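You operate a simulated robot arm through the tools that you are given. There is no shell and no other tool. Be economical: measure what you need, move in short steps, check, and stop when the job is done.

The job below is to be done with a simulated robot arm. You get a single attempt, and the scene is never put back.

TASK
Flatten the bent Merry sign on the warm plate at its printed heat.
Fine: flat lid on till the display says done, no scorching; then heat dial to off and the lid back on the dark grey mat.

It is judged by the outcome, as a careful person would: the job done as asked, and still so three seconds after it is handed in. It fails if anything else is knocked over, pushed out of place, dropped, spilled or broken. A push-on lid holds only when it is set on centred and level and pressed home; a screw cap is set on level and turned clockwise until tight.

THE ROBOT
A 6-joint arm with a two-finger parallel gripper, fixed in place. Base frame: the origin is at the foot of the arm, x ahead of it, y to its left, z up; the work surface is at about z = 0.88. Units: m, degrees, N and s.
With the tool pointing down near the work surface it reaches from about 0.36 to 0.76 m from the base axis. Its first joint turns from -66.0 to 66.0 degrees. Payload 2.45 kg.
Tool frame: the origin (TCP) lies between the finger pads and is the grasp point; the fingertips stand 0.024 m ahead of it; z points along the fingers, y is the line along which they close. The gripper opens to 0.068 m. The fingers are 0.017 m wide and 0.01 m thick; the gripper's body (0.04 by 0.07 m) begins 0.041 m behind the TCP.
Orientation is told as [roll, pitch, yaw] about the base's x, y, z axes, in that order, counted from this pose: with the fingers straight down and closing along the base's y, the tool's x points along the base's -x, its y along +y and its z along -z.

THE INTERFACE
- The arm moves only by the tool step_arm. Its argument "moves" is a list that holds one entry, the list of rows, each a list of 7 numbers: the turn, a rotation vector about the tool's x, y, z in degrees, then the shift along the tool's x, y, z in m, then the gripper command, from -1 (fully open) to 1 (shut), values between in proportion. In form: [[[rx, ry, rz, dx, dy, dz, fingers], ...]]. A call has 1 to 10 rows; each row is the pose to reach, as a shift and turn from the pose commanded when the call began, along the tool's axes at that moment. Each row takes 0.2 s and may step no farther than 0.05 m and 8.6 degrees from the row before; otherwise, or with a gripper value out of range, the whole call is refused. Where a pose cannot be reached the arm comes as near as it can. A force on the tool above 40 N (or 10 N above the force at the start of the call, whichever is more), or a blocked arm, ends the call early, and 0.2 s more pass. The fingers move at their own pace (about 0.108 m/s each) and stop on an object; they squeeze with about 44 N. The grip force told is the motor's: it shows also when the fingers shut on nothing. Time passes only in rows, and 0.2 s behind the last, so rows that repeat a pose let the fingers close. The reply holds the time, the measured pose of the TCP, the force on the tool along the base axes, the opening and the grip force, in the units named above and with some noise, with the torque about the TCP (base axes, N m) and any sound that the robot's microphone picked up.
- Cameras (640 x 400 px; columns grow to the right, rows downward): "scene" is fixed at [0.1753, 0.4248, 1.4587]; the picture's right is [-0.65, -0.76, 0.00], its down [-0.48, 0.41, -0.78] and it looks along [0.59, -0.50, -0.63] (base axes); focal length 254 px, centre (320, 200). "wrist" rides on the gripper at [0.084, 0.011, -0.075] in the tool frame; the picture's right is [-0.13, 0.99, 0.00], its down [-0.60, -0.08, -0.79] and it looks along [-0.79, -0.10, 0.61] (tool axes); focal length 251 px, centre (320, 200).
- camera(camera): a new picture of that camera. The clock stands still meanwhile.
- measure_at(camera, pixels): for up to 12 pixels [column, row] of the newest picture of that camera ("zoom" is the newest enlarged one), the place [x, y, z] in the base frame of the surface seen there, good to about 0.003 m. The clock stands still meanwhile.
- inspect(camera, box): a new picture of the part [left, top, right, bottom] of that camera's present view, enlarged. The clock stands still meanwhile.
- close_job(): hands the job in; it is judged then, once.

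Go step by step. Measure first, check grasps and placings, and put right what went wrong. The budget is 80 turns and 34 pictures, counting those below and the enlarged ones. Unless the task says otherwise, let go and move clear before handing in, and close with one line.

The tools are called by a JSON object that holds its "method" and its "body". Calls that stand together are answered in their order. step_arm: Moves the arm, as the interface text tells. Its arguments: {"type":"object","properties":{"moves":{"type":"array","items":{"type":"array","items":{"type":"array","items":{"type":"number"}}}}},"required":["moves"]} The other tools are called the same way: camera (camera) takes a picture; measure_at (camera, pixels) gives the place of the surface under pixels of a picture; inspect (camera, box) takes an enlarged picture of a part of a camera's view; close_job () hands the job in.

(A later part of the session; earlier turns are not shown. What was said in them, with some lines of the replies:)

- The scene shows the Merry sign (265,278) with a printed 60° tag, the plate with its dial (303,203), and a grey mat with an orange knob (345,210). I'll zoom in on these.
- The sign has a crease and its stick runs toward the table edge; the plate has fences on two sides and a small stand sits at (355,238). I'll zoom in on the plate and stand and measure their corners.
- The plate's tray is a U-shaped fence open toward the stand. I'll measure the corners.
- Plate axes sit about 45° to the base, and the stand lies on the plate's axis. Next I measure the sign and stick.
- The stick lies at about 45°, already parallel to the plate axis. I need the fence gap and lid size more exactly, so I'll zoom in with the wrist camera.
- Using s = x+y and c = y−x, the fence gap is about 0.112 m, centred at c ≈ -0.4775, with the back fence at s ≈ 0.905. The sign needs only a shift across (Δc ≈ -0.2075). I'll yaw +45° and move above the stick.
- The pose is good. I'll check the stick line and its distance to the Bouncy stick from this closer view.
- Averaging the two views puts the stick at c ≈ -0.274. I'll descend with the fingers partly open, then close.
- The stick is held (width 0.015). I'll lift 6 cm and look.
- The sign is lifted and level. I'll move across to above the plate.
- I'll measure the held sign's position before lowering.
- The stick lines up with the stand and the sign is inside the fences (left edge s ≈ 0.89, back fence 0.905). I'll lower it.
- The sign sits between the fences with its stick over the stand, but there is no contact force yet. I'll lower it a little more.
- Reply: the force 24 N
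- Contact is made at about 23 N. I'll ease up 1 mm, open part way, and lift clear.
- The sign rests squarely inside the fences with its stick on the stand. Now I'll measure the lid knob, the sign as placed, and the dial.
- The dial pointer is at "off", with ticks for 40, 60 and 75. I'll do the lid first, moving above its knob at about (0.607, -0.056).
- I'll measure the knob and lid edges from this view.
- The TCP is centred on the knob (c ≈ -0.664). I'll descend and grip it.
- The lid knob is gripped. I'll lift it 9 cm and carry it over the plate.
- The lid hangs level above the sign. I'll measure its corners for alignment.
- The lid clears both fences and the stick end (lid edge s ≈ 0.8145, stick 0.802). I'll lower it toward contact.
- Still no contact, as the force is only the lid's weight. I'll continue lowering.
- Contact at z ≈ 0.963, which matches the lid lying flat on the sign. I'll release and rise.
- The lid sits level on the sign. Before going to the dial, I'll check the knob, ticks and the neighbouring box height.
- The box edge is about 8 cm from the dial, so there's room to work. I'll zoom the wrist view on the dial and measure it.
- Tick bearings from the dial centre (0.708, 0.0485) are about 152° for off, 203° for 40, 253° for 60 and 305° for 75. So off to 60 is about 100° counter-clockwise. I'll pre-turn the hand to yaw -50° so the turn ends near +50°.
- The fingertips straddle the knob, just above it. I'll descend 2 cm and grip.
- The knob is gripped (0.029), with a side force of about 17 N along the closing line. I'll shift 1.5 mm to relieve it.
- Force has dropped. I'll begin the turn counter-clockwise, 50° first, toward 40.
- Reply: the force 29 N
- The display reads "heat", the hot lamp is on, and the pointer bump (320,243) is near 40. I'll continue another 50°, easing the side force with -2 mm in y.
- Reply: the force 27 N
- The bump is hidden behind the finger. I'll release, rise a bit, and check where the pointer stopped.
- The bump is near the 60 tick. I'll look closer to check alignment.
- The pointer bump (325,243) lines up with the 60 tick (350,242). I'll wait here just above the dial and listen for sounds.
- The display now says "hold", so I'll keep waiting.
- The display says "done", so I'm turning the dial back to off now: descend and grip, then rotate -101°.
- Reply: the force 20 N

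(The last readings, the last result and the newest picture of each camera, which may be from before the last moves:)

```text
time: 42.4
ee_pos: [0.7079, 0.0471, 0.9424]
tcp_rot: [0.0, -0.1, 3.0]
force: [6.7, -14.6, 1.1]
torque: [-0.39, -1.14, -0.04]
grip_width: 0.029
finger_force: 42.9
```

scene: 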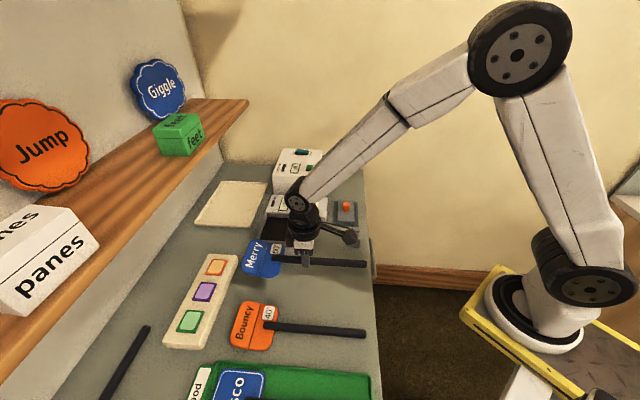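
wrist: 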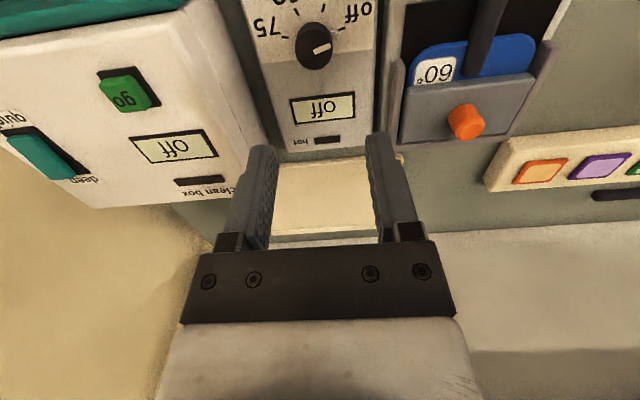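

The turn is tracking well; I'll finish the remaining 53°.

{"method": "step_arm", "body": {"moves": [[[0, 0, 8, 0, -0.001, 0, 1], [0, 0, 16, 0, -0.001, 0, 1], [0, 0, 24, 0, -0.001, 0, 1], [0, 0, 32, 0, -0.001, 0, 1], [0, 0, 40, 0, -0.001, 0, 1], [0, 0, 47, 0, -0.001, 0, 1], [0, 0, 53, 0, -0.001, 0, 1]]]}}

{"method": "step_arm", "body": {"moves": [[[0, 0, 0, 0, 0, 0, 0.0], [0, 0, 0, 0, 0, 0, -0.2], [0, 0, 0, 0, 0, 0, -0.2], [0, 0, 0, 0, 0, -0.04, -0.2], [0, 0, 0, 0, 0, -0.08, -0.2], [0, 0, 0, 0, 0, -0.12, -0.2]]]}}

{"method": "inspect", "body": {"camera": "scene", "box": [240, 170, 376, 255]}}

```text
time: 44.0
ee_pos: [0.7079, 0.0489, 0.9432]
tcp_rot: [0.2, 0.0, -50.1]
force: [4.1, 3.1, 10.9]
torque: [-0.34, -0.19, 0.03]
grip_width: 0.0288
finger_force: 43.1
```

```text
time: 45.4
ee_pos: [0.7047, 0.052, 1.062]
tcp_rot: [-0.1, 0.0, -50.0]
force: [0.5, 0.5, 0.0]
torque: [0.0, -0.01, 0.03]
grip_width: 0.041
finger_force: 0.1
```

```text
4.71 times, centred on (308, 212) of scene
```

zoom: 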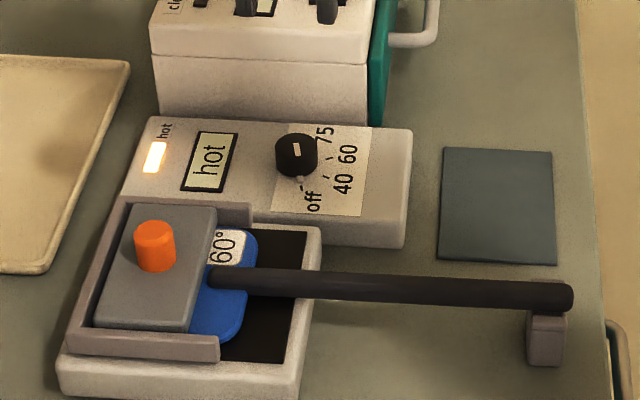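

The dial is at off; the display shows "hot" as residual heat. I'll return to yaw 45° above the lid knob.

{"method": "step_arm", "body": {"moves": [[[0, 0, -8.5, 0.0128, 0.0056, 0, -0.3], [0, 0, -17, 0.0257, 0.0112, 0, -0.3], [0, 0, -25.5, 0.0385, 0.0169, 0, -0.3], [0, 0, -34, 0.0514, 0.0225, 0, -0.3], [0, 0, -42.5, 0.0642, 0.0281, 0, -0.3], [0, 0, -51, 0.077, 0.0337, 0, -0.3], [0, 0, -59.5, 0.0899, 0.0393, 0, -0.3], [0, 0, -68, 0.1027, 0.045, 0, -0.3], [0, 0, -76.5, 0.1156, 0.0506, 0, -0.3], [0, 0, -85, 0.1284, 0.0562, 0, -0.3]]]}}

{"method": "step_arm", "body": {"moves": [[[0, 0, -5, 0, 0, 0, -0.3], [0, 0, -10, 0, 0, 0, -0.3], [0, 0, -10, 0, 0, 0, -0.3]]]}}

{"method": "measure_at", "body": {"camera": "zoom", "pixels": [[154, 232], [97, 318], [183, 325], [213, 213], [450, 150], [548, 154], [440, 257], [554, 262]]}}

```text
time: 47.6
ee_pos: [0.6659, 0.1827, 1.0611]
tcp_rot: [-0.1, 0.0, 35.1]
force: [-0.4, -0.2, 1.0]
torque: [0.02, 0.03, 0.04]
grip_width: 0.0439
finger_force: 0.1
```

```text
time: 48.4
ee_pos: [0.6674, 0.1818, 1.0637]
tcp_rot: [-0.1, 0.1, 45.2]
force: [-0.6, -0.7, 0.4]
torque: [0.0, 0.02, 0.01]
grip_width: 0.0442
finger_force: 0.1
```

```text
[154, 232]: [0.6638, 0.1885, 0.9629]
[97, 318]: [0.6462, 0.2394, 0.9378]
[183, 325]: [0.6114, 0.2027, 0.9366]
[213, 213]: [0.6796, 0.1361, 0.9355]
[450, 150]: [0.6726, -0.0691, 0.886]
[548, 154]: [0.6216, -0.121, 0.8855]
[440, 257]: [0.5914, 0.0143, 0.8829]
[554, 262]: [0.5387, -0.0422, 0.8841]
```

The lid hasn't moved, and the mat centre is s ≈ 0.5516, c ≈ -0.660. I'll descend and grip the knob.

{"method": "step_arm", "body": {"moves": [[[0, 0, 0, -0.002, 0.005, 0.04, -0.3], [0, 0, 0, -0.002, 0.005, 0.08, -0.3], [0, 0, 0, -0.002, 0.005, 0.1, -0.3], [0, 0, 0, -0.002, 0.005, 0.1, -0.3], [0, 0, 0, -0.002, 0.005, 0.1, 1], [0, 0, 0, -0.002, 0.005, 0.1, 1], [0, 0, 0, -0.002, 0.005, 0.1, 1]]]}}

{"method": "step_arm", "body": {"moves": [[[0, 0, 0, 0, 0, -0.01, 1], [0, 0, 0, 0, 0, -0.03, 1], [0, 0, 0, 0, 0, -0.055, 1], [0, 0, 0, 0, 0, -0.055, 1]]]}}

```text
time: 50.0
ee_pos: [0.665, 0.1852, 0.9634]
tcp_rot: [0.1, 0.0, 45.0]
force: [0.2, -0.5, 0.5]
torque: [-0.05, 0.0, 0.0]
grip_width: 0.0229
finger_force: 39.0
```

```text
time: 51.0
ee_pos: [0.6643, 0.1874, 1.0198]
tcp_rot: [0.0, -0.1, 45.0]
force: [-0.3, 0.7, -3.1]
torque: [-0.07, 0.01, 0.02]
grip_width: 0.0229
finger_force: 39.4
```

The lid is held. I'll carry it back over the mat and lower to just above it.

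{"method": "step_arm", "body": {"moves": [[[0, 0, 0, 0.035, -0.0216, 0, 1], [0, 0, 0, 0.07, -0.0432, 0, 1], [0, 0, 0, 0.105, -0.0648, 0, 1], [0, 0, 0, 0.14, -0.0863, 0, 1], [0, 0, 0, 0.175, -0.108, 0, 1], [0, 0, 0, 0.21, -0.1295, 0, 1], [0, 0, 0, 0.21, -0.1295, 0.03, 1], [0, 0, 0, 0.21, -0.1295, 0.06, 1], [0, 0, 0, 0.21, -0.1295, 0.08, 1], [0, 0, 0, 0.21, -0.1295, 0.087, 1]]]}}

{"method": "inspect", "body": {"camera": "scene", "box": [240, 170, 376, 255]}}

```text
time: 53.2
ee_pos: [0.6081, -0.0527, 0.9315]
tcp_rot: [0.0, 0.0, 45.0]
force: [0.0, -1.1, -3.6]
torque: [-0.03, 0.0, 0.01]
grip_width: 0.0232
finger_force: 39.3
```

```text
4.71 times, centred on (308, 212) of scene
```

zoom: 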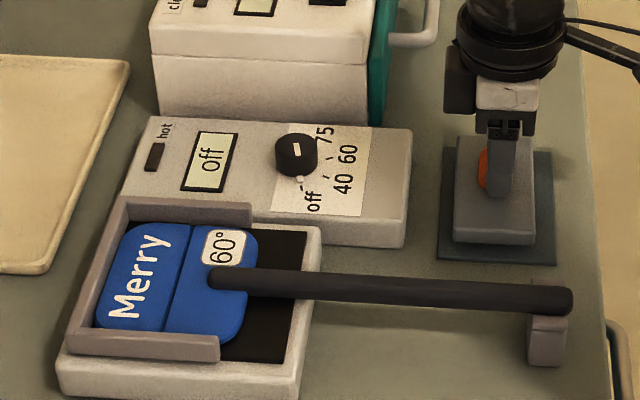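

The sign looks flat and unscorched, and the display reads "off". The lid is centred over the mat, so I'll lower it to contact.

{"method": "step_arm", "body": {"moves": [[[0, 0, 0, 0, 0, 0.002, 1], [0, 0, 0, 0, 0, 0.004, 1], [0, 0, 0, 0, 0, 0.0055, 1], [0, 0, 0, 0, 0, 0.0055, 1]]]}}

```text
time: 54.2
ee_pos: [0.6089, -0.0532, 0.9263]
tcp_rot: [0.0, -0.1, 45.1]
force: [-0.3, -0.6, -3.1]
torque: [-0.02, 0.02, -0.01]
grip_width: 0.023
finger_force: 39.6
```

{"method": "step_arm", "body": {"moves": [[[0, 0, 0, 0, 0, 0.001, 1], [0, 0, 0, 0, 0, 0.002, 1], [0, 0, 0, 0, 0, 0.002, 1]]]}}

```text
time: 55.0
ee_pos: [0.6086, -0.0534, 0.9246]
tcp_rot: [0.0, 0.0, 45.0]
force: [-4.3, 0.6, 3.9]
torque: [0.21, -0.02, 0.0]
grip_width: 0.0228
finger_force: 39.0
```

Contact is made. I'll release, rise clear, and check.

{"method": "step_arm", "body": {"moves": [[[0, 0, 0, 0, 0, 0, 0.2], [0, 0, 0, 0, 0, 0, -0.3], [0, 0, 0, 0, 0, 0, -0.3], [0, 0, 0, 0, 0, -0.04, -0.3], [0, 0, 0, 0, 0, -0.08, -0.3], [0, 0, 0, 0, 0, -0.13, -0.3], [0, 0, 0, 0, 0, -0.18, -0.3]]]}}

{"method": "inspect", "body": {"camera": "scene", "box": [240, 170, 376, 255]}}

```text
time: 56.6
ee_pos: [0.6105, -0.0573, 1.1069]
tcp_rot: [0.0, 0.0, 45.0]
force: [0.6, -0.4, 0.1]
torque: [0.0, -0.01, 0.0]
grip_width: 0.044
finger_force: 0.0
```

```text
4.71 times, centred on (308, 212) of scene
```

zoom: 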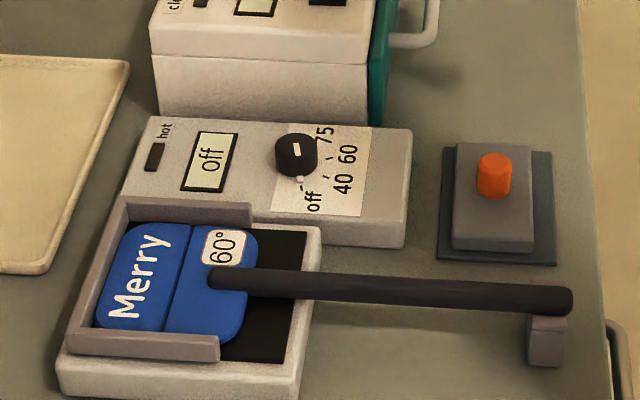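

The lid is back on the dark grey mat, the dial and display are at off, and the sign is flat with no scorching. The arm is clear, so I'm handing in.

{"method": "close_job", "body": {}}

```text
The job is handed in.
```

The Merry sign is flattened at 60° with no scorching visible. It is still on the plate with its stick on the stand, the heat dial is off, and the lid is back on the dark grey mat.
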